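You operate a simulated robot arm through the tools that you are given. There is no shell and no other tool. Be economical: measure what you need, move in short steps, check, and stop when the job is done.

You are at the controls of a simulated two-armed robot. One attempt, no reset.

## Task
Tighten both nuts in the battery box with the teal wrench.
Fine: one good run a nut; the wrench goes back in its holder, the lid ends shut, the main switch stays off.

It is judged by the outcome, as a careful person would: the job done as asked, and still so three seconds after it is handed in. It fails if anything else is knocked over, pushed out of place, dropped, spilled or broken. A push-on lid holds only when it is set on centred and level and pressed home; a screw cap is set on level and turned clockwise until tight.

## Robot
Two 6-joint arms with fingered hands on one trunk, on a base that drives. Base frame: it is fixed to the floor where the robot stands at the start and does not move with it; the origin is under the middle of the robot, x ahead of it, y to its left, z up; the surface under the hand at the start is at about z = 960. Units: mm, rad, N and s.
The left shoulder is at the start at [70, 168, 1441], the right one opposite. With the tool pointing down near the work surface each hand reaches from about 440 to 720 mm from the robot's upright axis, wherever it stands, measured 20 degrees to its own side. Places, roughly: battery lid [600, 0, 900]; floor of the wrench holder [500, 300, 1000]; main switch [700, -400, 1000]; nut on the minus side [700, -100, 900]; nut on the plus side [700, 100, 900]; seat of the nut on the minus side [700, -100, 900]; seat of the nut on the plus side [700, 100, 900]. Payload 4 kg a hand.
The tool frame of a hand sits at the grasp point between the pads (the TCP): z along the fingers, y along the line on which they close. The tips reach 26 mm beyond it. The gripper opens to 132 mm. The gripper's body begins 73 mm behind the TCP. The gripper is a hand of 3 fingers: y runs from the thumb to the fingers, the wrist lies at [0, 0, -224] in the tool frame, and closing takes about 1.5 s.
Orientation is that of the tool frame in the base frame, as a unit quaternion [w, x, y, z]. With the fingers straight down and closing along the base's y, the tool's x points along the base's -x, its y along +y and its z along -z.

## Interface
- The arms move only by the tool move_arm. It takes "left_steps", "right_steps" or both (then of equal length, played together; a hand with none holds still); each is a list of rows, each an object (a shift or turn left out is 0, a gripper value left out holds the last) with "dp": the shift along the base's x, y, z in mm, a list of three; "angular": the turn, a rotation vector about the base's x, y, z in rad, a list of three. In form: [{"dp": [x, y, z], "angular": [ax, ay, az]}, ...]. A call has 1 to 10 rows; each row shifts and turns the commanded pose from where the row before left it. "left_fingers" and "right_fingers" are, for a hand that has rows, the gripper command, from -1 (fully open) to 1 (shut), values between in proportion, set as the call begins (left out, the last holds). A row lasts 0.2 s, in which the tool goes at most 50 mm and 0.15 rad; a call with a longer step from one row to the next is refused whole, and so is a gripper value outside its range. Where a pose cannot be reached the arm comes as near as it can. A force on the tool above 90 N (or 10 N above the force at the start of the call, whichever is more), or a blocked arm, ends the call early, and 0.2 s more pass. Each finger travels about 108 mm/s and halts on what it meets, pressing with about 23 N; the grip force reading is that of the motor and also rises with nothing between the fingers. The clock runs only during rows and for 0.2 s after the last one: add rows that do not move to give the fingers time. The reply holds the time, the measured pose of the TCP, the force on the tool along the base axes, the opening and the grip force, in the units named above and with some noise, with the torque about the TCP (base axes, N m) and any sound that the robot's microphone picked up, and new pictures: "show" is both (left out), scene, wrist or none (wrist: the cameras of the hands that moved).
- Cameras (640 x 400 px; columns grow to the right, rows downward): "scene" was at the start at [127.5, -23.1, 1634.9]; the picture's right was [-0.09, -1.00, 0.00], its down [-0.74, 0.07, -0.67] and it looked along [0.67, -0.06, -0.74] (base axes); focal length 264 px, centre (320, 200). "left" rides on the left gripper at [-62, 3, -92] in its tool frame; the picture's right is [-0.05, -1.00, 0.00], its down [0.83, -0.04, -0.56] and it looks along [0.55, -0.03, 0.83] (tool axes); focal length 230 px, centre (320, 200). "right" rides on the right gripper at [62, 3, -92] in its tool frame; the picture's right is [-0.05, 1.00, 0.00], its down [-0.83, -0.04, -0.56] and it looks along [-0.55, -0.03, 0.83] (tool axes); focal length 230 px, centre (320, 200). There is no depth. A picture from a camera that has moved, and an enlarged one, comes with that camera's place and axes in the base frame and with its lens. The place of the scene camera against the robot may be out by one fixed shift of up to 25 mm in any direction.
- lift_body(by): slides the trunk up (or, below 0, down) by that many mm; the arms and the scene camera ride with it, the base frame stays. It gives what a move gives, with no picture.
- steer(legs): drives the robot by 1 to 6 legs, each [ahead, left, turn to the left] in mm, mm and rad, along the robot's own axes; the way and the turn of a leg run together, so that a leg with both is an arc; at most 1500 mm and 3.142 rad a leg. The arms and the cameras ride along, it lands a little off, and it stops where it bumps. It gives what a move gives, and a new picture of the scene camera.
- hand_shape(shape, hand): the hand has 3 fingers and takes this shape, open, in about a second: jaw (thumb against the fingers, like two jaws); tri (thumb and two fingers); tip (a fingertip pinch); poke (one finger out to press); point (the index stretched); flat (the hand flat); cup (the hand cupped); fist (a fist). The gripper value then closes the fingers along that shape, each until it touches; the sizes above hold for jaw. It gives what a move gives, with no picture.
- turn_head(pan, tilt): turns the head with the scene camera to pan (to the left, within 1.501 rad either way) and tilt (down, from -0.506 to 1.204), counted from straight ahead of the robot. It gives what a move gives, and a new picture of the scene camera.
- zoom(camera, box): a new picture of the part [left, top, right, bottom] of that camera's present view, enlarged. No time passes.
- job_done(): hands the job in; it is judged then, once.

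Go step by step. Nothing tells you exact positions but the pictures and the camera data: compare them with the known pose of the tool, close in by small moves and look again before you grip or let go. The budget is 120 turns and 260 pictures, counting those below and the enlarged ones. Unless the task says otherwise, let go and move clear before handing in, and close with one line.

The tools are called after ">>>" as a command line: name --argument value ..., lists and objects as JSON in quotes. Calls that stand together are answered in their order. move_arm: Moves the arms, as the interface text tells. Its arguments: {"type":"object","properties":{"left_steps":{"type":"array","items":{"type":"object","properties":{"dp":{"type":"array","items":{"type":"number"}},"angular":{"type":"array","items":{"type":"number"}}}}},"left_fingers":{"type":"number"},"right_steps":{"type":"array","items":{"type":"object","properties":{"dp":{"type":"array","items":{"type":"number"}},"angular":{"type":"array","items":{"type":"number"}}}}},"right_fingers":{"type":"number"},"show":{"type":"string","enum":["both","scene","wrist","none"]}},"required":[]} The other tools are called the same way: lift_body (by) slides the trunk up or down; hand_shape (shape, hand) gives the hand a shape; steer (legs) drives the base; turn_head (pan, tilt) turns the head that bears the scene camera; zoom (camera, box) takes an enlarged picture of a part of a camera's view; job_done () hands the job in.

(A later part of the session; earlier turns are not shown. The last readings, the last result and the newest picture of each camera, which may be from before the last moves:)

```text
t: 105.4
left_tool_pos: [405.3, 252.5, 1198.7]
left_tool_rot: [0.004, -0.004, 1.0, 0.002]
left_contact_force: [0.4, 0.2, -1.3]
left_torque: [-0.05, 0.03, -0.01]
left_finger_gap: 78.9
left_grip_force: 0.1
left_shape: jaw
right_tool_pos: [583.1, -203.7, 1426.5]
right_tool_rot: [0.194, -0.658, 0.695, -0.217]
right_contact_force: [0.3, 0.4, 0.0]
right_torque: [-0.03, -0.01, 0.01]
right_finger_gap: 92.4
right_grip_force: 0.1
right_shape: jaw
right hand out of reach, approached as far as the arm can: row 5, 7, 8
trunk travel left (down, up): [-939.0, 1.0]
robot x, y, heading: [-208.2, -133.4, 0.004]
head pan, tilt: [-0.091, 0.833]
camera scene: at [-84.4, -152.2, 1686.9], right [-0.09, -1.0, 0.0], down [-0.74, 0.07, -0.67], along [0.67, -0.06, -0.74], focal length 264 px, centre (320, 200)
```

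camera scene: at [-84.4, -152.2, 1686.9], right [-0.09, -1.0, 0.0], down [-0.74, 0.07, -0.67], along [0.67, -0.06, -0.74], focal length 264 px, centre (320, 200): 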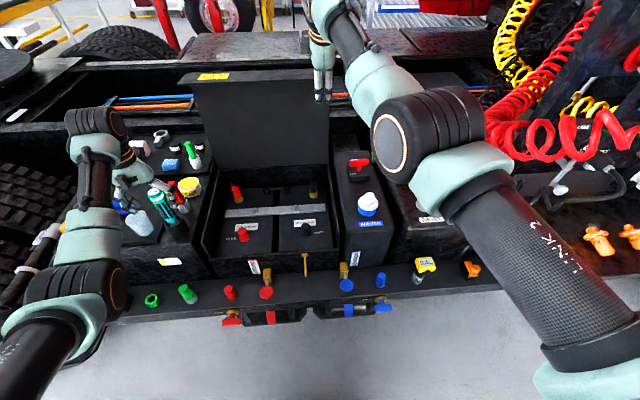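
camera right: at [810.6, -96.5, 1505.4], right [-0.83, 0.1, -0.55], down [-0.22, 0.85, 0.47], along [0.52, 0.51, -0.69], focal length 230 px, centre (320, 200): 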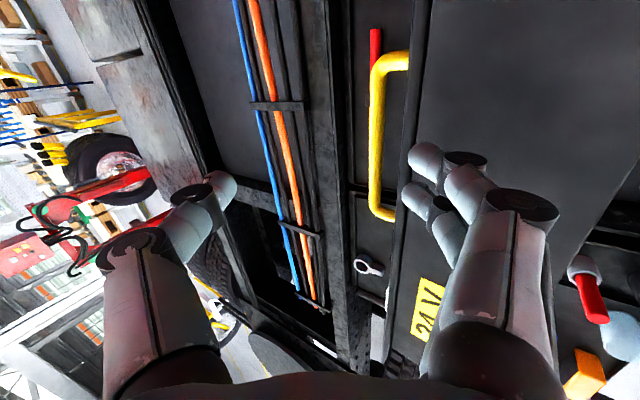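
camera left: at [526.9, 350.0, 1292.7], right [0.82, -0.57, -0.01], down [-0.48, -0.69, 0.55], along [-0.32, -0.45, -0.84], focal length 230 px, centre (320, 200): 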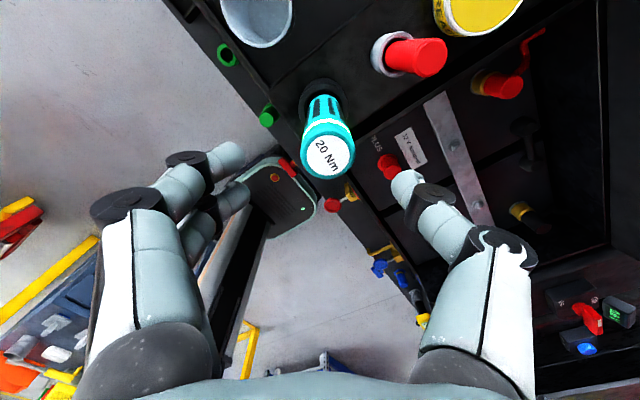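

I drive forward so the hand arrives above the lid's edge (about 28 mm short of the straddle position).

>>> steer --legs '[[242, 0, 0]]'

>>> move_arm --right_steps '[{}]' --show "wrist"

```text
t: 107.2
left_tool_pos: [645.4, 250.3, 1202.7]
left_tool_rot: [0.006, -0.004, 1.0, 0.003]
left_contact_force: [-0.9, -0.7, -0.7]
left_torque: [0.01, -0.03, -0.02]
left_finger_gap: 78.7
left_grip_force: 0.1
left_shape: jaw
right_tool_pos: [821.0, -206.0, 1429.0]
right_tool_rot: [0.194, -0.657, 0.695, -0.217]
right_contact_force: [-0.4, -0.4, 0.5]
right_torque: [-0.03, -0.02, 0.0]
right_finger_gap: 92.4
right_grip_force: 0.0
right_shape: jaw
trunk travel left (down, up): [-939.0, 1.0]
robot x, y, heading: [30.1, -132.3, 0.002]
head pan, tilt: [-0.091, 0.833]
camera scene: at [152.3, -154.3, 1687.4], right [-0.09, -1.0, 0.0], down [-0.73, 0.07, -0.68], along [0.67, -0.06, -0.74], focal length 264 px, centre (320, 200)
```

scene: 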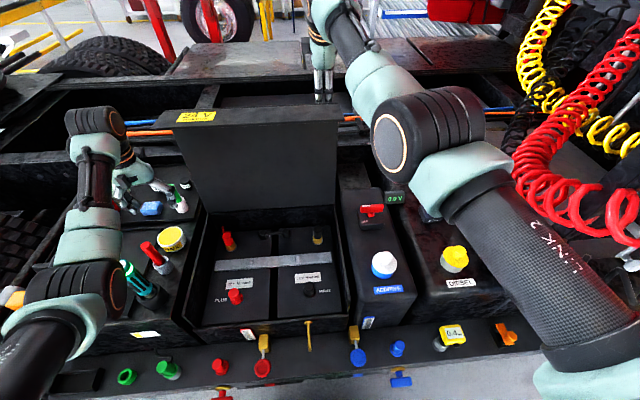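

```text
t: 107.6
left_tool_pos: [650.1, 250.3, 1199.1]
left_tool_rot: [0.003, -0.003, 1.0, 0.003]
left_contact_force: [0.1, -0.6, 0.4]
left_torque: [0.0, -0.02, 0.02]
left_finger_gap: 78.8
left_grip_force: 0.1
left_shape: jaw
right_tool_pos: [828.7, -205.4, 1425.3]
right_tool_rot: [0.192, -0.657, 0.696, -0.216]
right_contact_force: [0.0, -0.4, -0.1]
right_torque: [0.01, -0.03, -0.02]
right_finger_gap: 92.5
right_grip_force: 0.0
right_shape: jaw
trunk travel left (down, up): [-939.0, 1.0]
robot x, y, heading: [30.7, -127.0, 0.002]
head pan, tilt: [-0.091, 0.833]
camera right: at [770.5, -262.2, 1502.2], right [-0.83, 0.09, -0.55], down [-0.22, 0.85, 0.47], along [0.52, 0.51, -0.68], focal length 230 px, centre (320, 200)
```

right: 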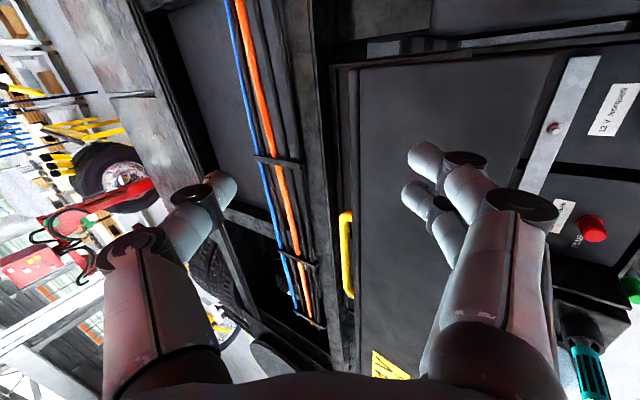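

The lid edge lies between the thumb and the fingers in view. I lower to straddle it.

>>> move_arm --right_steps '[{"dp": [12, 0, -10]}, {"dp": [8, 0, -20]}, {"dp": [2, 0, -25]}, {"dp": [0, 0, -25]}, {"dp": [0, 0, -20]}]' --show "both"

```text
t: 108.8
left_tool_pos: [641.4, 250.0, 1202.8]
left_tool_rot: [0.007, -0.003, 1.0, 0.003]
left_contact_force: [-0.4, -0.3, -1.0]
left_torque: [0.0, 0.03, 0.0]
left_finger_gap: 78.8
left_grip_force: 0.0
left_shape: jaw
right_tool_pos: [844.7, -209.4, 1387.3]
right_tool_rot: [0.228, -0.646, 0.686, -0.245]
right_contact_force: [-10.0, -0.3, 50.7]
right_torque: [0.02, 1.63, 0.0]
right_finger_gap: 74.3
right_grip_force: 0.1
right_shape: jaw
right hand out of reach, approached as far as the arm can: row 1, 2
trunk travel left (down, up): [-939.0, 1.0]
robot x, y, heading: [32.8, -133.4, 0.002]
head pan, tilt: [-0.091, 0.833]
stopped in row 5 (right hand): the force on the tool passed its limit at 96 N (the readings are from after the stop); the commanded pose is now the measured one
camera scene: at [148.6, -154.2, 1687.3], right [-0.09, -1.0, 0.0], down [-0.73, 0.07, -0.68], along [0.67, -0.06, -0.74], focal length 264 px, centre (320, 200)
camera right: at [781.4, -267.9, 1458.4], right [-0.77, 0.1, -0.63], down [-0.27, 0.85, 0.45], along [0.58, 0.52, -0.63], focal length 230 px, centre (320, 200)
```

scene: 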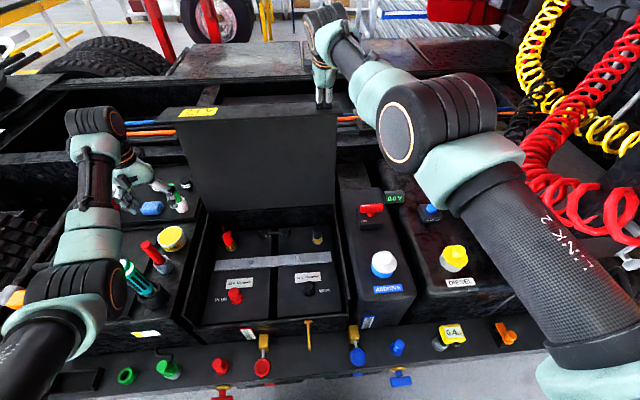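
right: 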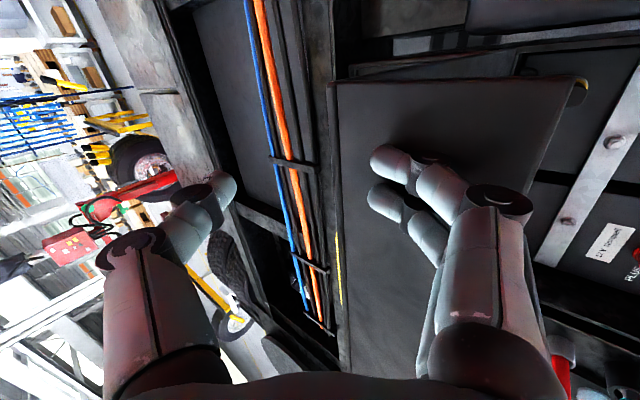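

The inner fingers came down on the lid's lip; the lid stands more upright than I assumed. I back off upward at once.

>>> move_arm --right_steps '[{"dp": [-3, 0, 15]}, {"dp": [-10, 0, 20]}, {"dp": [-15, 0, 10]}, {}]' --show "both"

>>> zoom --camera "scene" --box '[230, 60, 390, 160]'

```text
t: 109.8
left_tool_pos: [647.6, 251.6, 1199.8]
left_tool_rot: [0.004, -0.003, 1.0, 0.002]
left_contact_force: [-0.2, 0.0, -0.4]
left_torque: [0.03, 0.01, 0.05]
left_finger_gap: 79.1
left_grip_force: 0.0
left_shape: jaw
right_tool_pos: [838.8, -205.2, 1413.4]
right_tool_rot: [0.214, -0.651, 0.69, -0.235]
right_contact_force: [0.1, 0.0, 0.0]
right_torque: [0.02, -0.01, 0.0]
right_finger_gap: 92.1
right_grip_force: 0.0
right_shape: jaw
right hand out of reach, approached as far as the arm can: row 2, 3
trunk travel left (down, up): [-939.0, 1.0]
robot x, y, heading: [30.2, -129.0, -0.0]
head pan, tilt: [-0.091, 0.833]
camera scene: at [156.4, -154.0, 1686.9], right [-0.09, -1.0, 0.0], down [-0.74, 0.07, -0.67], along [0.67, -0.06, -0.74], focal length 264 px, centre (320, 200)
camera right: at [777.0, -262.3, 1487.6], right [-0.79, 0.1, -0.6], down [-0.25, 0.85, 0.46], along [0.56, 0.52, -0.65], focal length 230 px, centre (320, 200)
```

scene: 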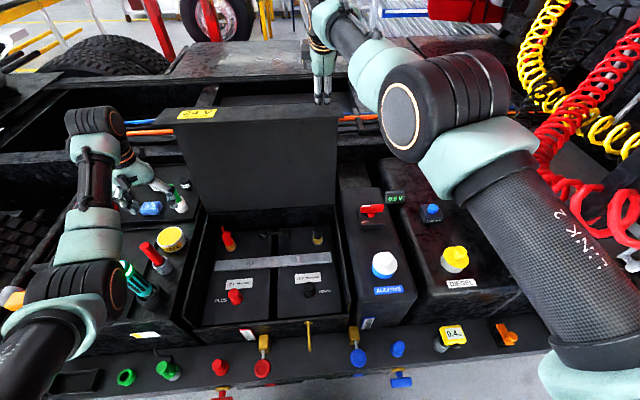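
right: 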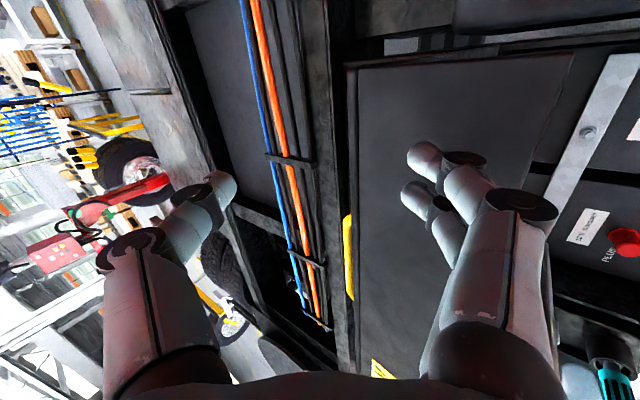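

```text
4.00 times, centred on (310, 110) of scene
camera zoom: at [156.4, -154.0, 1686.9], right [-0.09, -1.0, 0.0], down [-0.74, 0.07, -0.67], along [0.67, -0.06, -0.74], focal length 1056 px, centre (360, 560)
```

zoom: 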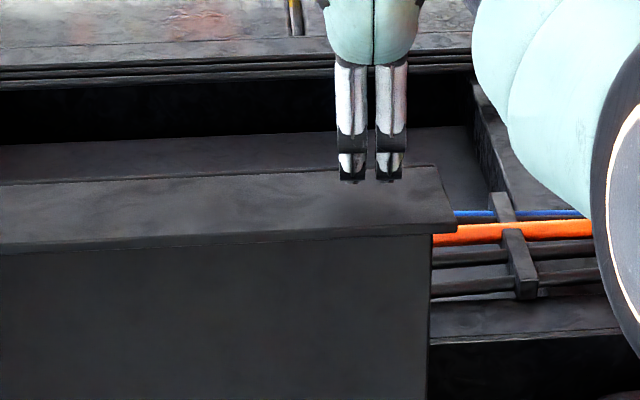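

Measured properly, the lid rim is about 80 mm thick: x ≈ 742–823 at z ≈ 1345. I open fully, reduce the pitch and centre over x≈785 while staying high.

>>> move_arm --right_steps '[{"dp": [-10, 0, 0], "angular": [0, 0.08, 0]}, {"dp": [-10, 0, 0], "angular": [0, 0.08, 0]}, {"dp": [-10, 0, 0], "angular": [0, 0.08, 0]}, {"dp": [-10, 0, 0], "angular": [0, 0.08, 0]}, {"dp": [-10, 0, 0]}, {}]' --right_fingers -1 --show "wrist"

>>> zoom --camera "scene" --box '[230, 60, 390, 160]'

```text
t: 111.2
left_tool_pos: [648.0, 249.4, 1199.5]
left_tool_rot: [0.005, -0.004, 1.0, 0.003]
left_contact_force: [0.9, 0.1, 0.0]
left_torque: [0.0, 0.02, -0.04]
left_finger_gap: 78.8
left_grip_force: 0.1
left_shape: jaw
right_tool_pos: [774.9, -215.5, 1411.2]
right_tool_rot: [0.103, -0.679, 0.715, -0.127]
right_contact_force: [-0.3, 0.7, 0.4]
right_torque: [0.0, 0.0, -0.01]
right_finger_gap: 131.8
right_grip_force: 0.1
right_shape: jaw
right hand out of reach, approached as far as the arm can: row 1, 2, 3, 4, 5
trunk travel left (down, up): [-939.0, 1.0]
robot x, y, heading: [30.9, -129.9, -0.004]
head pan, tilt: [-0.091, 0.833]
camera right: at [738.4, -273.2, 1500.7], right [-0.94, 0.1, -0.32], down [-0.09, 0.85, 0.52], along [0.32, 0.52, -0.79], focal length 230 px, centre (320, 200)
```

right: 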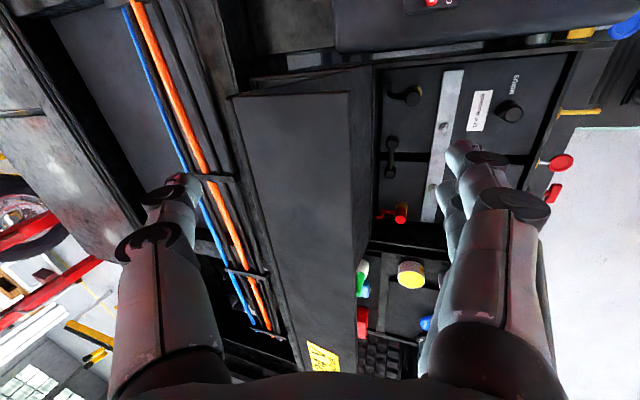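

```text
4.00 times, centred on (310, 110) of scene
camera zoom: at [157.4, -154.0, 1687.0], right [-0.09, -1.0, 0.0], down [-0.74, 0.07, -0.67], along [0.67, -0.06, -0.74], focal length 1056 px, centre (360, 560)
```

zoom: 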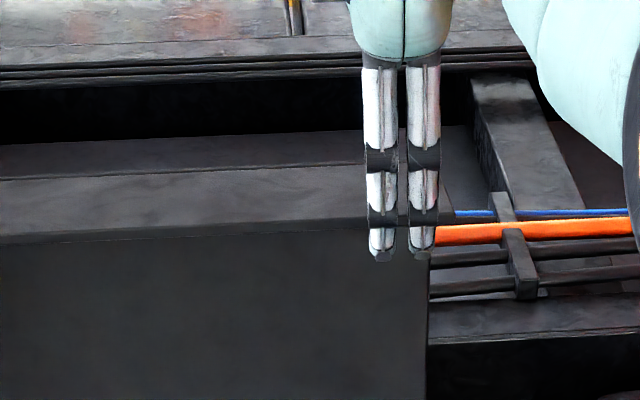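

Now the rim lies cleanly between thumb and fingers. I lower to straddle it.

>>> move_arm --right_steps '[{"dp": [3, 8, -20]}, {"dp": [3, 8, -20]}, {"dp": [2, 0, -20]}, {"dp": [0, 0, -15]}, {}]' --show "wrist"

>>> zoom --camera "scene" --box '[230, 60, 390, 160]'

```text
t: 112.4
left_tool_pos: [647.7, 250.2, 1200.2]
left_tool_rot: [0.004, -0.004, 1.0, 0.003]
left_contact_force: [-0.1, -0.3, -0.8]
left_torque: [0.0, -0.02, 0.04]
left_finger_gap: 78.8
left_grip_force: 0.1
left_shape: jaw
right_tool_pos: [780.4, -199.7, 1338.7]
right_tool_rot: [0.104, -0.679, 0.715, -0.129]
right_contact_force: [-0.6, 0.8, 4.9]
right_torque: [0.01, -0.3, -0.02]
right_finger_gap: 131.9
right_grip_force: 0.0
right_shape: jaw
trunk travel left (down, up): [-939.0, 1.0]
robot x, y, heading: [31.9, -130.1, -0.001]
head pan, tilt: [-0.091, 0.833]
camera right: at [745.6, -257.0, 1426.9], right [-0.94, 0.1, -0.33], down [-0.09, 0.85, 0.52], along [0.33, 0.52, -0.79], focal length 230 px, centre (320, 200)
```

right: 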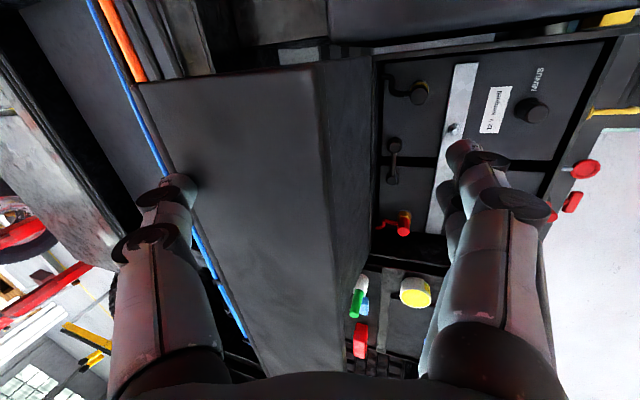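

```text
4.00 times, centred on (310, 110) of scene
camera zoom: at [156.5, -153.9, 1687.1], right [-0.09, -1.0, 0.0], down [-0.74, 0.07, -0.67], along [0.67, -0.06, -0.74], focal length 1056 px, centre (360, 560)
```

zoom: 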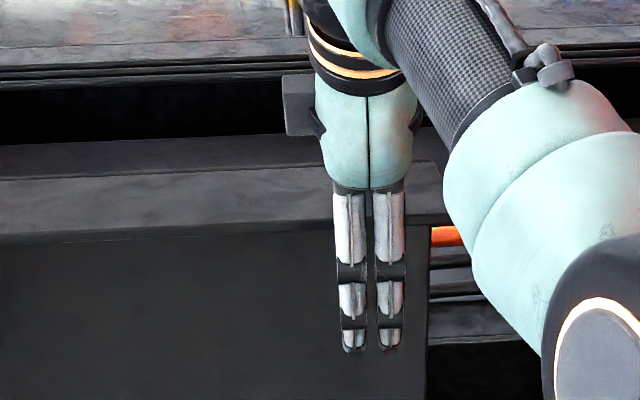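

The thumb just grazes the outer corner. I nudge +x, lower a little more, then start pulling towards the robot.

>>> move_arm --right_steps '[{"dp": [10, 0, 3]}, {"dp": [6, 0, 0]}, {"dp": [0, 0, -10]}, {"dp": [0, 0, -10]}, {}]' --show "wrist"

```text
t: 113.6
left_tool_pos: [640.3, 250.7, 1204.8]
left_tool_rot: [0.008, -0.003, 1.0, 0.003]
left_contact_force: [-0.3, 0.4, -0.5]
left_torque: [0.01, -0.01, -0.01]
left_finger_gap: 78.7
left_grip_force: 0.0
left_shape: jaw
right_tool_pos: [774.6, -199.1, 1326.4]
right_tool_rot: [0.108, -0.679, 0.714, -0.133]
right_contact_force: [-11.6, -0.9, 24.5]
right_torque: [-0.07, -2.28, -0.15]
right_finger_gap: 131.9
right_grip_force: 0.0
right_shape: jaw
right hand out of reach, approached as far as the arm can: row 1, 2
trunk travel left (down, up): [-939.0, 1.0]
robot x, y, heading: [31.1, -133.0, -0.0]
head pan, tilt: [-0.091, 0.833]
camera right: at [737.4, -256.8, 1414.4], right [-0.94, 0.1, -0.34], down [-0.1, 0.85, 0.52], along [0.34, 0.52, -0.79], focal length 230 px, centre (320, 200)
```

right: 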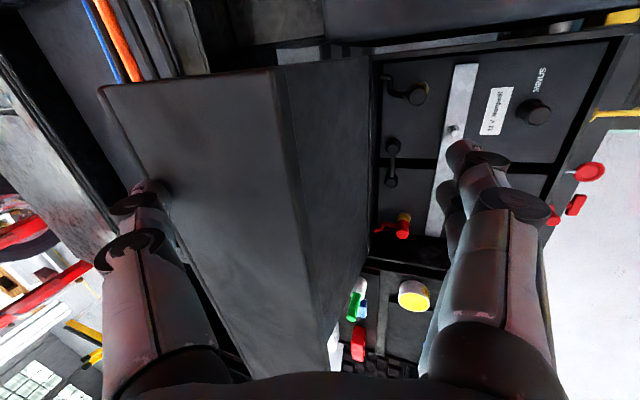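

The thumb is now behind the outer edge. I try pulling towards the robot in small steps.

>>> move_arm --right_steps '[{"dp": [-8, 0, 0]}, {"dp": [-8, 0, 0]}, {"dp": [-8, 0, 0]}, {"dp": [-8, 0, 0]}, {}]' --show "both"

```text
t: 114.8
left_tool_pos: [646.3, 251.0, 1200.6]
left_tool_rot: [0.006, -0.003, 1.0, 0.003]
left_contact_force: [0.2, -0.2, 0.1]
left_torque: [0.03, 0.01, 0.0]
left_finger_gap: 78.9
left_grip_force: 0.0
left_shape: jaw
right_tool_pos: [749.4, -198.9, 1321.1]
right_tool_rot: [0.106, -0.678, 0.716, -0.13]
right_contact_force: [3.4, 0.8, 18.8]
right_torque: [-0.07, -1.59, 0.04]
right_finger_gap: 131.9
right_grip_force: 0.1
right_shape: jaw
trunk travel left (down, up): [-939.0, 1.0]
robot x, y, heading: [30.7, -132.0, -0.002]
head pan, tilt: [-0.091, 0.833]
camera scene: at [154.6, -153.4, 1687.3], right [-0.09, -1.0, 0.0], down [-0.73, 0.07, -0.67], along [0.67, -0.06, -0.74], focal length 264 px, centre (320, 200)
camera right: at [711.8, -256.8, 1409.6], right [-0.94, 0.1, -0.33], down [-0.1, 0.85, 0.52], along [0.33, 0.52, -0.79], focal length 230 px, centre (320, 200)
```

scene: 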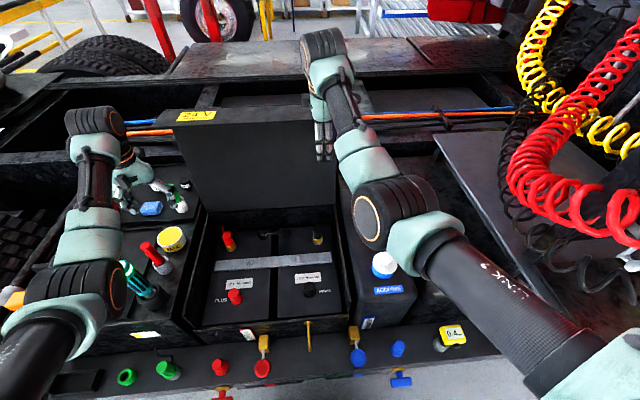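
right: 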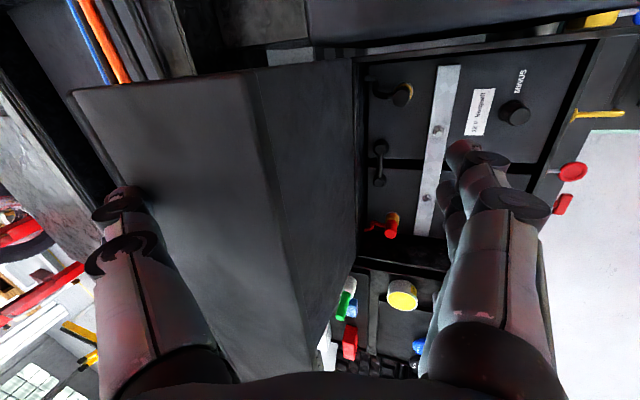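

The thumb rests on top of the rim; from the wrist view the rim actually spans x 773–860. I raise, drive 35 mm closer and retry with the hand further out.

>>> move_arm --right_steps '[{"dp": [0, 0, 20]}, {"dp": [15, 0, 20]}, {"dp": [15, 0, 10]}]' --show "none"

>>> steer --legs '[[35, 0, 0]]'

>>> move_arm --right_steps '[{}, {}]' --show "wrist"

```text
t: 115.6
left_tool_pos: [647.4, 250.8, 1199.8]
left_tool_rot: [0.005, -0.003, 1.0, 0.003]
left_contact_force: [0.1, -0.2, 0.5]
left_torque: [0.05, -0.01, 0.02]
left_finger_gap: 79.0
left_grip_force: 0.1
left_shape: jaw
right_tool_pos: [779.0, -199.4, 1366.6]
right_tool_rot: [0.104, -0.678, 0.716, -0.128]
right_contact_force: [-1.3, 0.7, -0.7]
right_torque: [0.0, -0.02, 0.01]
right_finger_gap: 131.8
right_grip_force: 0.0
right_shape: jaw
trunk travel left (down, up): [-939.0, 1.0]
robot x, y, heading: [33.2, -131.0, 0.001]
head pan, tilt: [-0.091, 0.833]
```

```text
t: 116.4
left_tool_pos: [674.7, 251.3, 1205.2]
left_tool_rot: [0.008, -0.004, 1.0, 0.003]
left_contact_force: [-0.2, -0.3, 0.2]
left_torque: [0.01, -0.07, 0.01]
left_finger_gap: 78.7
left_grip_force: 0.0
left_shape: jaw
right_tool_pos: [805.1, -199.8, 1372.0]
right_tool_rot: [0.106, -0.679, 0.715, -0.13]
right_contact_force: [0.0, -0.7, 0.4]
right_torque: [0.02, 0.0, -0.03]
right_finger_gap: 132.0
right_grip_force: 0.1
right_shape: jaw
trunk travel left (down, up): [-939.0, 1.0]
robot x, y, heading: [65.5, -129.6, 0.002]
head pan, tilt: [-0.091, 0.833]
camera scene: at [181.1, -154.3, 1687.9], right [-0.09, -1.0, 0.0], down [-0.73, 0.07, -0.68], along [0.68, -0.06, -0.73], focal length 264 px, centre (320, 200)
```

scene: 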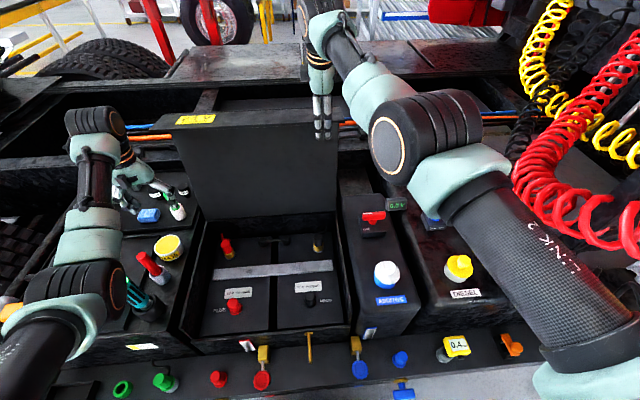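

```text
t: 117.0
left_tool_pos: [681.8, 250.1, 1201.5]
left_tool_rot: [0.005, -0.004, 1.0, 0.002]
left_contact_force: [0.3, 0.1, -0.2]
left_torque: [-0.04, -0.03, -0.04]
left_finger_gap: 78.8
left_grip_force: 0.1
left_shape: jaw
right_tool_pos: [813.5, -199.3, 1368.0]
right_tool_rot: [0.104, -0.68, 0.715, -0.128]
right_contact_force: [-0.4, 0.2, 0.4]
right_torque: [0.0, 0.01, -0.01]
right_finger_gap: 131.8
right_grip_force: 0.0
right_shape: jaw
trunk travel left (down, up): [-939.0, 1.0]
robot x, y, heading: [65.6, -131.2, -0.002]
head pan, tilt: [-0.091, 0.833]
camera right: at [776.7, -257.1, 1457.0], right [-0.94, 0.1, -0.33], down [-0.09, 0.85, 0.52], along [0.33, 0.52, -0.79], focal length 230 px, centre (320, 200)
```

right: 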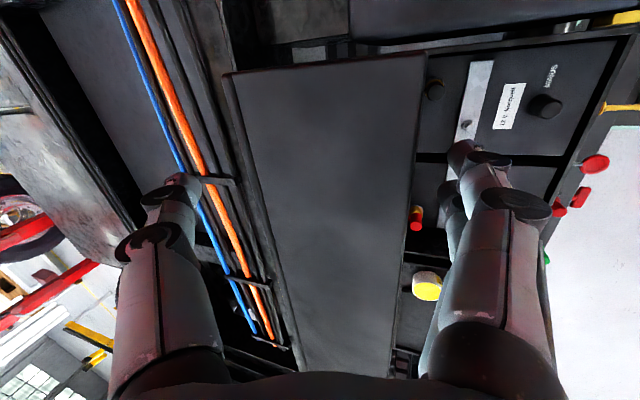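

The rim is now well centred between thumb and fingers. I lower straight down.

>>> move_arm --right_steps '[{"dp": [0, 0, -12]}, {"dp": [0, 0, -12]}, {"dp": [0, 0, -12]}, {"dp": [0, 0, -10]}, {}]' --show "wrist"

```text
t: 118.2
left_tool_pos: [683.8, 249.6, 1198.7]
left_tool_rot: [0.003, -0.004, 1.0, 0.003]
left_contact_force: [0.3, 0.3, -0.3]
left_torque: [-0.01, -0.02, -0.01]
left_finger_gap: 78.6
left_grip_force: 0.0
left_shape: jaw
right_tool_pos: [814.7, -199.9, 1320.3]
right_tool_rot: [0.103, -0.679, 0.716, -0.128]
right_contact_force: [1.0, -0.2, 0.9]
right_torque: [-0.02, -0.03, 0.03]
right_finger_gap: 132.1
right_grip_force: 0.1
right_shape: jaw
trunk travel left (down, up): [-939.0, 1.0]
robot x, y, heading: [67.8, -131.1, -0.001]
head pan, tilt: [-0.091, 0.833]
camera right: at [779.4, -256.4, 1409.6], right [-0.94, 0.1, -0.33], down [-0.09, 0.85, 0.52], along [0.33, 0.52, -0.79], focal length 230 px, centre (320, 200)
```

right: 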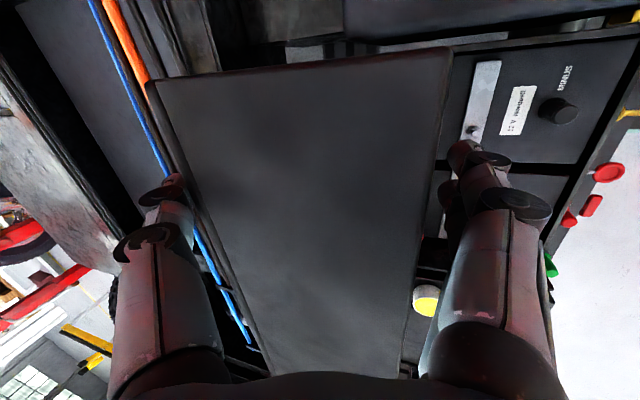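

Straddled without contact. I go slightly deeper and reduce the opening so the rim has little play.

>>> move_arm --right_steps '[{"dp": [0, 0, -8]}, {"dp": [0, 0, -6]}, {}, {}]' --right_fingers -0.6 --show "wrist"

```text
t: 119.2
left_tool_pos: [678.9, 250.1, 1201.0]
left_tool_rot: [0.005, -0.004, 1.0, 0.003]
left_contact_force: [0.4, -0.6, 0.8]
left_torque: [0.0, 0.0, 0.01]
left_finger_gap: 79.0
left_grip_force: 0.0
left_shape: jaw
right_tool_pos: [812.6, -198.9, 1310.2]
right_tool_rot: [0.106, -0.679, 0.715, -0.132]
right_contact_force: [4.6, -0.4, 20.6]
right_torque: [-0.05, -1.12, -0.02]
right_finger_gap: 106.9
right_grip_force: 0.0
right_shape: jaw
trunk travel left (down, up): [-939.0, 1.0]
robot x, y, heading: [63.7, -132.6, -0.0]
head pan, tilt: [-0.091, 0.833]
camera right: at [776.6, -256.5, 1400.2], right [-0.94, 0.1, -0.33], down [-0.1, 0.85, 0.52], along [0.33, 0.52, -0.79], focal length 230 px, centre (320, 200)
```

right: 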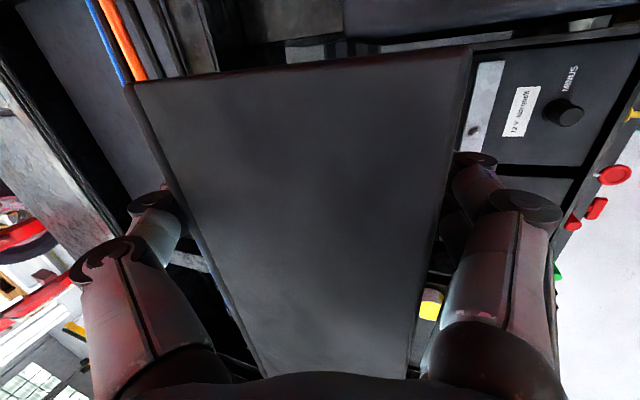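

Both sides have the rim now. I ease the downward load and pull the lid over by driving back 60 mm.

>>> move_arm --right_steps '[{"dp": [-5, 0, 6]}, {}]' --show "none"

>>> steer --legs '[[-60, 0, 0]]'

>>> move_arm --right_steps '[{}]' --show "wrist"

```text
t: 119.8
left_tool_pos: [681.7, 250.0, 1200.0]
left_tool_rot: [0.004, -0.003, 1.0, 0.002]
left_contact_force: [0.3, 1.0, 0.7]
left_torque: [-0.01, 0.0, -0.01]
left_finger_gap: 78.8
left_grip_force: 0.1
left_shape: jaw
right_tool_pos: [807.3, -199.3, 1313.3]
right_tool_rot: [0.103, -0.679, 0.715, -0.129]
right_contact_force: [5.5, -0.3, 13.0]
right_torque: [-0.03, -0.7, -0.03]
right_finger_gap: 106.8
right_grip_force: 0.1
right_shape: jaw
trunk travel left (down, up): [-939.0, 1.0]
robot x, y, heading: [63.1, -136.0, 0.002]
head pan, tilt: [-0.091, 0.833]
```

```text
t: 120.8
left_tool_pos: [630.7, 251.0, 1196.4]
left_tool_rot: [0.001, -0.003, 1.0, 0.002]
left_contact_force: [0.1, -1.1, 0.5]
left_torque: [0.01, 0.05, 0.0]
left_finger_gap: 78.8
left_grip_force: 0.1
left_shape: jaw
right_tool_pos: [756.7, -198.8, 1310.2]
right_tool_rot: [0.102, -0.679, 0.716, -0.127]
right_contact_force: [2.8, -0.2, 9.1]
right_torque: [0.1, 0.3, 0.04]
right_finger_gap: 106.5
right_grip_force: 0.1
right_shape: jaw
trunk travel left (down, up): [-939.0, 1.0]
robot x, y, heading: [7.3, -129.5, -0.0]
head pan, tilt: [-0.091, 0.833]
camera scene: at [142.7, -153.5, 1686.3], right [-0.09, -1.0, 0.0], down [-0.74, 0.07, -0.67], along [0.67, -0.06, -0.74], focal length 264 px, centre (320, 200)
```

scene: 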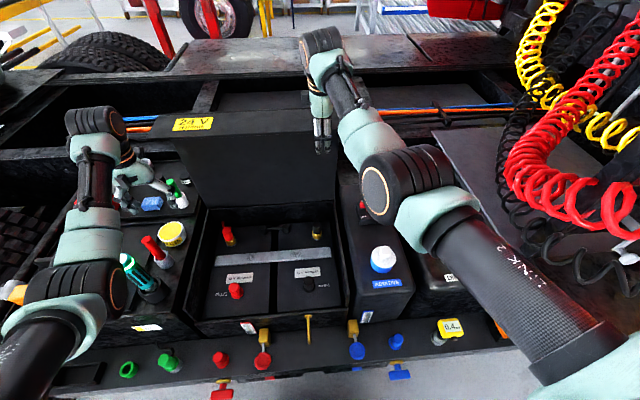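

```text
t: 121.2
left_tool_pos: [623.8, 250.2, 1199.7]
left_tool_rot: [0.005, -0.002, 1.0, 0.003]
left_contact_force: [-0.8, -0.1, -0.6]
left_torque: [0.02, -0.03, -0.03]
left_finger_gap: 78.3
left_grip_force: 0.1
left_shape: jaw
right_tool_pos: [750.1, -201.0, 1314.4]
right_tool_rot: [0.104, -0.68, 0.715, -0.13]
right_contact_force: [-1.1, 0.4, 4.7]
right_torque: [0.02, 0.08, 0.05]
right_finger_gap: 105.8
right_grip_force: 0.1
right_shape: jaw
trunk travel left (down, up): [-939.0, 1.0]
robot x, y, heading: [5.6, -129.5, 0.0]
head pan, tilt: [-0.091, 0.833]
camera right: at [715.0, -257.4, 1403.4], right [-0.94, 0.1, -0.33], down [-0.09, 0.85, 0.52], along [0.33, 0.52, -0.79], focal length 230 px, centre (320, 200)
```

right: 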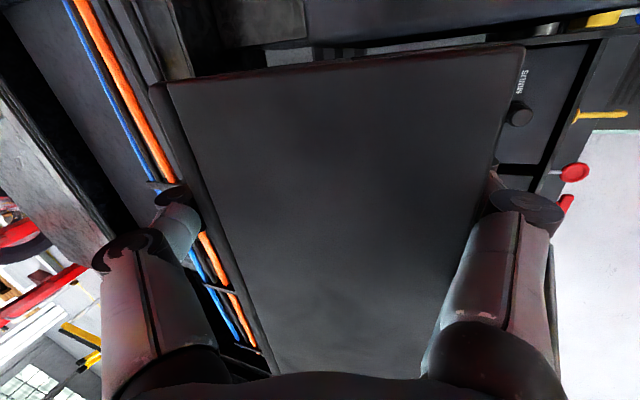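

The lid followed and now leans on the inner fingers, just past vertical. I lower it along its arc, alternating short drives back with arm moves that add pitch.

>>> steer --legs '[[-30, 0, 0]]'

>>> move_arm --right_steps '[{"dp": [-7, 0, -3.5], "angular": [0, -0.04, 0]}, {"dp": [-7, 0, -3.5], "angular": [0, -0.04, 0]}, {"dp": [-7, 0, -3.5], "angular": [0, -0.04, 0]}, {"dp": [-7, 0, -3.5], "angular": [0, -0.04, 0]}]' --show "wrist"

```text
t: 122.0
left_tool_pos: [601.6, 250.0, 1195.1]
left_tool_rot: [0.001, -0.002, 1.0, 0.003]
left_contact_force: [-0.2, -0.6, -0.9]
left_torque: [0.0, 0.06, -0.01]
left_finger_gap: 78.9
left_grip_force: 0.0
left_shape: jaw
right_tool_pos: [728.9, -200.6, 1309.1]
right_tool_rot: [0.102, -0.679, 0.716, -0.128]
right_contact_force: [-1.2, -0.4, 3.9]
right_torque: [0.03, 0.21, 0.05]
right_finger_gap: 106.0
right_grip_force: 0.1
right_shape: jaw
trunk travel left (down, up): [-939.0, 1.0]
robot x, y, heading: [-22.9, -132.2, 0.003]
head pan, tilt: [-0.091, 0.833]
camera scene: at [113.4, -154.0, 1686.1], right [-0.09, -1.0, 0.0], down [-0.74, 0.07, -0.67], along [0.67, -0.06, -0.74], focal length 264 px, centre (320, 200)
```

scene: 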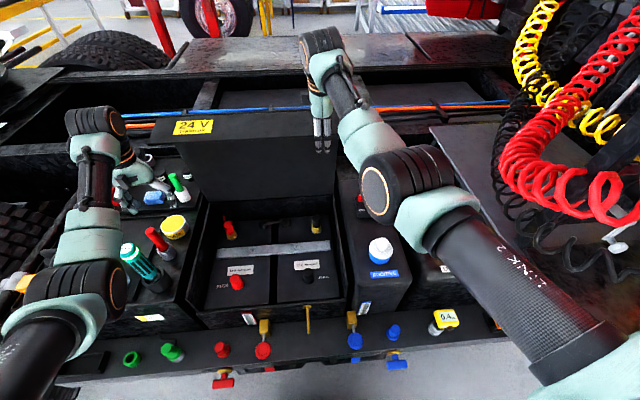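

```text
t: 123.0
left_tool_pos: [594.1, 249.3, 1200.7]
left_tool_rot: [0.005, -0.003, 1.0, 0.002]
left_contact_force: [0.8, 0.3, -0.8]
left_torque: [0.04, 0.01, 0.02]
left_finger_gap: 78.8
left_grip_force: 0.1
left_shape: jaw
right_tool_pos: [691.8, -200.3, 1300.4]
right_tool_rot: [0.162, -0.666, 0.705, -0.183]
right_contact_force: [1.7, 1.1, 2.2]
right_torque: [-0.04, -0.08, 0.0]
right_finger_gap: 106.1
right_grip_force: 0.1
right_shape: jaw
trunk travel left (down, up): [-939.0, 1.0]
robot x, y, heading: [-25.7, -131.0, -0.001]
head pan, tilt: [-0.091, 0.833]
camera right: at [643.1, -257.4, 1382.1], right [-0.88, 0.1, -0.47], down [-0.17, 0.85, 0.5], along [0.45, 0.52, -0.73], focal length 230 px, centre (320, 200)
```

right: 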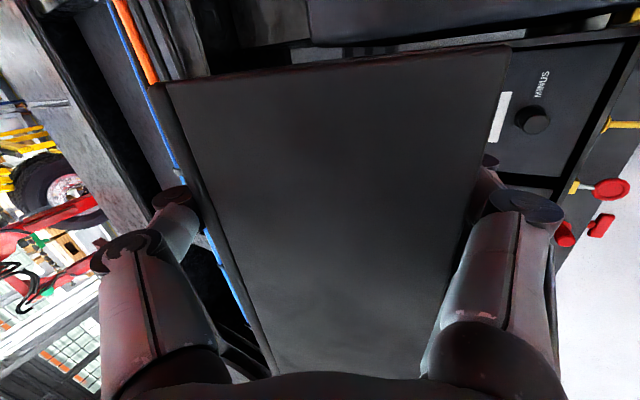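

The arc works, with forces near zero. Before continuing I move the left hand outward so the lid's left side passes freely, then go on with two more segments.

>>> move_arm --left_steps '[{"dp": [-15, 25, 0]}, {"dp": [-15, 25, 0]}, {"dp": [-15, 25, 0]}, {"dp": [-15, 25, 0]}]' --show "none"

>>> steer --legs '[[-35, 0, 0]]'

>>> move_arm --right_steps '[{"dp": [-8.5, 0, -8], "angular": [0, -0.05, 0]}, {"dp": [-8.5, 0, -8], "angular": [0, -0.05, 0]}, {"dp": [-8.5, 0, -8], "angular": [0, -0.05, 0]}, {"dp": [-8.5, 0, -8], "angular": [0, -0.05, 0]}]' --show "wrist"

```text
t: 124.0
left_tool_pos: [536.8, 351.3, 1196.4]
left_tool_rot: [0.005, -0.002, 1.0, 0.003]
left_contact_force: [-0.3, 0.9, -0.8]
left_torque: [-0.07, 0.0, -0.01]
left_finger_gap: 78.7
left_grip_force: 0.0
left_shape: jaw
left hand out of reach, approached as far as the arm can: row 2
right_tool_pos: [693.3, -200.0, 1299.8]
right_tool_rot: [0.161, -0.667, 0.704, -0.183]
right_contact_force: [1.0, -1.6, 0.6]
right_torque: [0.05, 0.04, 0.0]
right_finger_gap: 105.9
right_grip_force: 0.1
right_shape: jaw
trunk travel left (down, up): [-939.0, 1.0]
robot x, y, heading: [-26.1, -133.5, -0.002]
head pan, tilt: [-0.091, 0.833]
```

```text
t: 124.9
left_tool_pos: [508.3, 351.4, 1193.1]
left_tool_rot: [0.001, -0.003, 1.0, 0.002]
left_contact_force: [0.4, -0.1, -1.1]
left_torque: [-0.02, 0.08, -0.03]
left_finger_gap: 78.7
left_grip_force: 0.0
left_shape: jaw
right_tool_pos: [667.0, -199.8, 1294.8]
right_tool_rot: [0.158, -0.667, 0.706, -0.181]
right_contact_force: [-0.8, 0.3, 0.3]
right_torque: [0.02, 0.06, 0.01]
right_finger_gap: 105.7
right_grip_force: 0.0
right_shape: jaw
trunk travel left (down, up): [-939.0, 1.0]
robot x, y, heading: [-57.4, -132.6, -0.001]
head pan, tilt: [-0.091, 0.833]
camera scene: at [80.1, -154.3, 1686.0], right [-0.09, -1.0, 0.0], down [-0.74, 0.07, -0.67], along [0.67, -0.06, -0.74], focal length 264 px, centre (320, 200)
```

scene: 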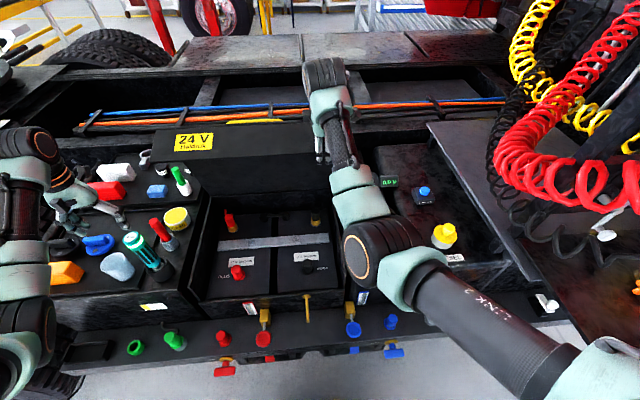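

```text
t: 126.1
left_tool_pos: [502.0, 353.4, 1197.7]
left_tool_rot: [0.004, -0.003, 1.0, 0.003]
left_contact_force: [0.0, -0.6, -0.7]
left_torque: [0.02, 0.03, -0.03]
left_finger_gap: 78.8
left_grip_force: 0.2
left_shape: jaw
right_tool_pos: [666.9, -254.5, 1284.8]
right_tool_rot: [0.224, -0.627, 0.691, -0.282]
right_contact_force: [-4.4, 4.2, 6.8]
right_torque: [-0.04, 0.09, 0.02]
right_finger_gap: 106.0
right_grip_force: 0.1
right_shape: jaw
right hand out of reach, approached as far as the arm can: row 2, 3, 4
trunk travel left (down, up): [-939.0, 1.0]
robot x, y, heading: [-59.2, -128.9, -0.0]
head pan, tilt: [-0.091, 0.833]
stopped in row 4 (right hand): the arm was blocked; the commanded pose is now the measured one
camera right: at [597.0, -304.6, 1354.3], right [-0.73, 0.11, -0.67], down [-0.24, 0.88, 0.4], along [0.63, 0.46, -0.62], focal length 230 px, centre (320, 200)
```

right: 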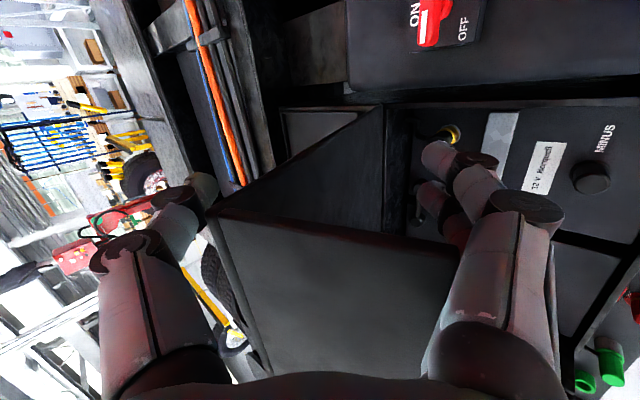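

The arm hit a fold limit and slid outward along the rim. I bring it back at once: in +y and slightly forward, with the orientation restored, and then look.

>>> move_arm --right_steps '[{"dp": [8, 12, 2], "angular": [0.022, 0.032, 0.015]}, {"dp": [8, 14, 3], "angular": [0.022, 0.032, 0.015]}, {"dp": [8, 14, 3], "angular": [0.022, 0.032, 0.015]}, {"dp": [8, 14, 3], "angular": [0.022, 0.032, 0.015]}, {}]' --show "both"

```text
t: 127.3
left_tool_pos: [502.6, 349.1, 1197.9]
left_tool_rot: [0.004, -0.002, 1.0, 0.003]
left_contact_force: [0.0, 0.1, 0.3]
left_torque: [-0.02, -0.01, 0.04]
left_finger_gap: 79.0
left_grip_force: 0.1
left_shape: jaw
right_tool_pos: [698.2, -198.7, 1293.8]
right_tool_rot: [0.215, -0.655, 0.696, -0.2]
right_contact_force: [-1.5, -8.6, 5.8]
right_torque: [0.24, -0.01, 0.14]
right_finger_gap: 106.6
right_grip_force: 0.0
right_shape: jaw
trunk travel left (down, up): [-939.0, 1.0]
robot x, y, heading: [-57.2, -130.8, 0.0]
head pan, tilt: [-0.091, 0.833]
camera scene: at [68.3, -157.3, 1687.1], right [-0.09, -1.0, 0.0], down [-0.74, 0.07, -0.67], along [0.67, -0.06, -0.74], focal length 264 px, centre (320, 200)
camera right: at [640.4, -261.2, 1366.8], right [-0.82, 0.11, -0.56], down [-0.24, 0.82, 0.52], along [0.52, 0.56, -0.65], focal length 230 px, centre (320, 200)
```

scene: 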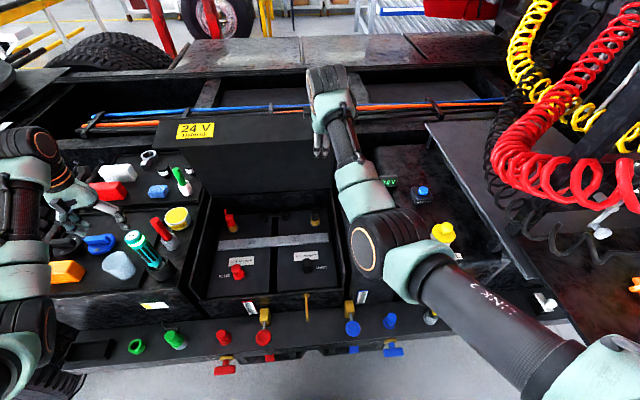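
right: 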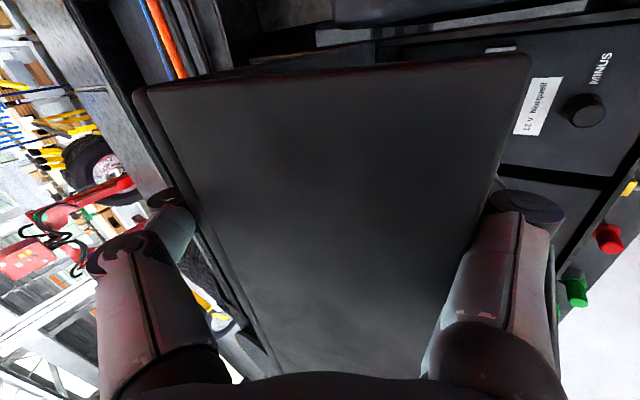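

Back to a good straddle. I continue with the drive doing the x motion and the arm only the z motion, in small alternating pieces.

>>> steer --legs '[[-45, 0, 0]]'

>>> move_arm --right_steps '[{"dp": [0, 0, -8]}, {"dp": [0, 0, -8]}, {"dp": [0, 0, -6], "angular": [0, -0.03, 0]}]' --show "none"

>>> steer --legs '[[-40, 0, 0]]'

>>> move_arm --right_steps '[{"dp": [0, 0, -8]}, {"dp": [0, 0, -8], "angular": [0, -0.03, 0]}, {"dp": [0, 0, -4], "angular": [0, -0.03, 0]}]' --show "both"

```text
t: 128.2
left_tool_pos: [466.1, 349.8, 1193.8]
left_tool_rot: [0.001, -0.003, 1.0, 0.002]
left_contact_force: [0.7, 0.5, -0.4]
left_torque: [0.01, 0.01, -0.02]
left_finger_gap: 79.0
left_grip_force: 0.0
left_shape: jaw
right_tool_pos: [662.4, -197.4, 1286.8]
right_tool_rot: [0.213, -0.657, 0.696, -0.197]
right_contact_force: [-1.6, 1.8, 2.7]
right_torque: [-0.03, 0.15, -0.02]
right_finger_gap: 106.1
right_grip_force: 0.0
right_shape: jaw
trunk travel left (down, up): [-939.0, 1.0]
robot x, y, heading: [-99.9, -130.2, -0.002]
head pan, tilt: [-0.091, 0.833]
camera scene: at [36.8, -154.7, 1685.9], right [-0.09, -1.0, 0.0], down [-0.74, 0.07, -0.67], along [0.67, -0.06, -0.74], focal length 264 px, centre (320, 200)
```

scene: 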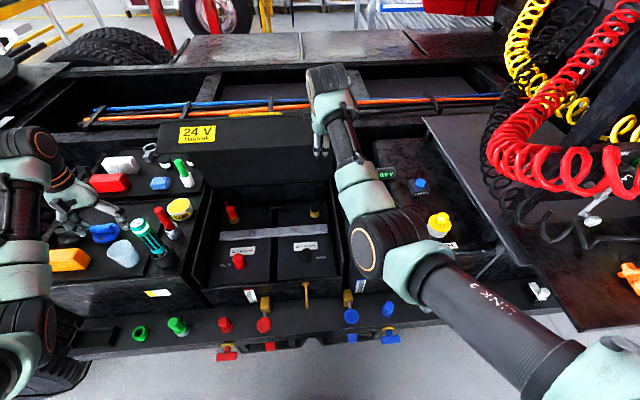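

```text
t: 129.0
left_tool_pos: [454.4, 349.8, 1199.3]
left_tool_rot: [0.005, -0.003, 1.0, 0.002]
left_contact_force: [0.5, 0.4, 0.7]
left_torque: [0.0, -0.02, -0.02]
left_finger_gap: 78.7
left_grip_force: 0.1
left_shape: jaw
right_tool_pos: [649.4, -196.3, 1272.7]
right_tool_rot: [0.227, -0.652, 0.692, -0.211]
right_contact_force: [-1.1, -1.0, 7.9]
right_torque: [-0.02, -0.08, 0.01]
right_finger_gap: 106.0
right_grip_force: 0.1
right_shape: jaw
trunk travel left (down, up): [-939.0, 1.0]
robot x, y, heading: [-104.1, -132.0, -0.001]
head pan, tilt: [-0.091, 0.833]
```

```text
t: 129.9
left_tool_pos: [426.5, 350.8, 1192.9]
left_tool_rot: [0.001, -0.002, 1.0, 0.002]
left_contact_force: [-0.1, 0.8, -1.1]
left_torque: [-0.01, 0.03, 0.0]
left_finger_gap: 78.9
left_grip_force: 0.1
left_shape: jaw
right_tool_pos: [620.3, -197.1, 1264.7]
right_tool_rot: [0.223, -0.653, 0.693, -0.207]
right_contact_force: [-2.4, -0.3, -0.3]
right_torque: [0.03, 0.11, 0.0]
right_finger_gap: 105.7
right_grip_force: 0.0
right_shape: jaw
trunk travel left (down, up): [-939.0, 1.0]
robot x, y, heading: [-141.4, -129.6, -0.004]
head pan, tilt: [-0.091, 0.833]
camera scene: at [-4.0, -154.1, 1685.9], right [-0.09, -1.0, 0.0], down [-0.74, 0.07, -0.67], along [0.67, -0.06, -0.74], focal length 264 px, centre (320, 200)
```

scene: 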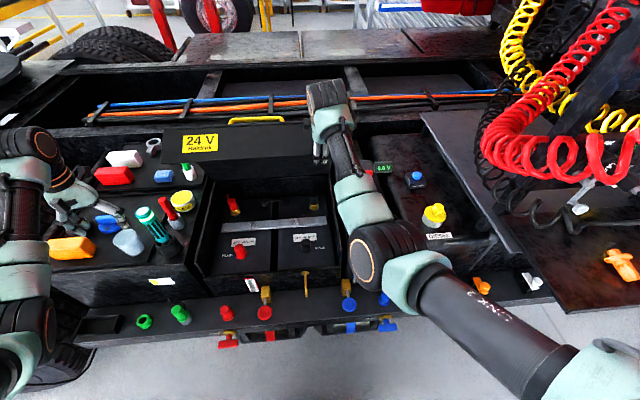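

```text
t: 130.7
left_tool_pos: [415.5, 351.1, 1197.9]
left_tool_rot: [0.006, -0.001, 1.0, 0.003]
left_contact_force: [0.0, 0.1, 0.7]
left_torque: [-0.01, -0.04, 0.02]
left_finger_gap: 78.8
left_grip_force: 0.0
left_shape: jaw
right_tool_pos: [609.5, -196.9, 1250.5]
right_tool_rot: [0.246, -0.645, 0.686, -0.229]
right_contact_force: [-2.0, -0.1, 5.1]
right_torque: [0.02, 0.14, 0.02]
right_finger_gap: 106.0
right_grip_force: 0.0
right_shape: jaw
trunk travel left (down, up): [-939.0, 1.0]
robot x, y, heading: [-140.9, -134.0, -0.002]
head pan, tilt: [-0.091, 0.833]
camera scene: at [-18.6, -154.4, 1687.3], right [-0.09, -1.0, 0.0], down [-0.73, 0.07, -0.68], along [0.67, -0.06, -0.74], focal length 264 px, centre (320, 200)
camera right: at [547.3, -258.8, 1318.5], right [-0.77, 0.11, -0.63], down [-0.28, 0.82, 0.49], along [0.57, 0.56, -0.6], focal length 230 px, centre (320, 200)
```

scene: 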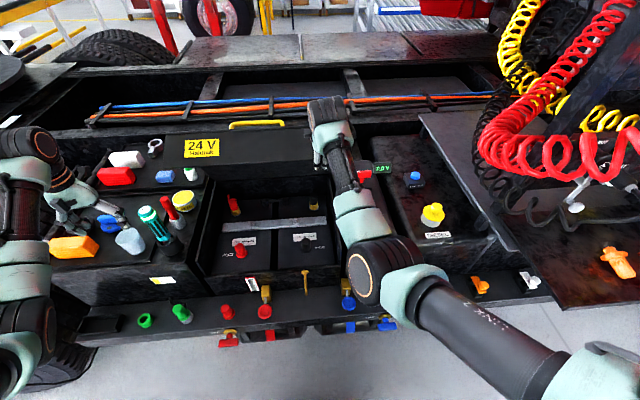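
right: 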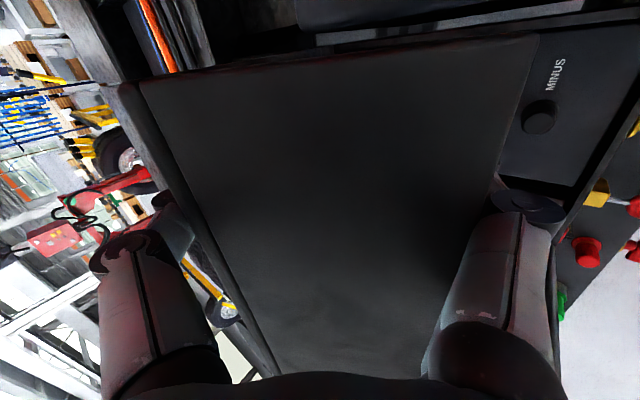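

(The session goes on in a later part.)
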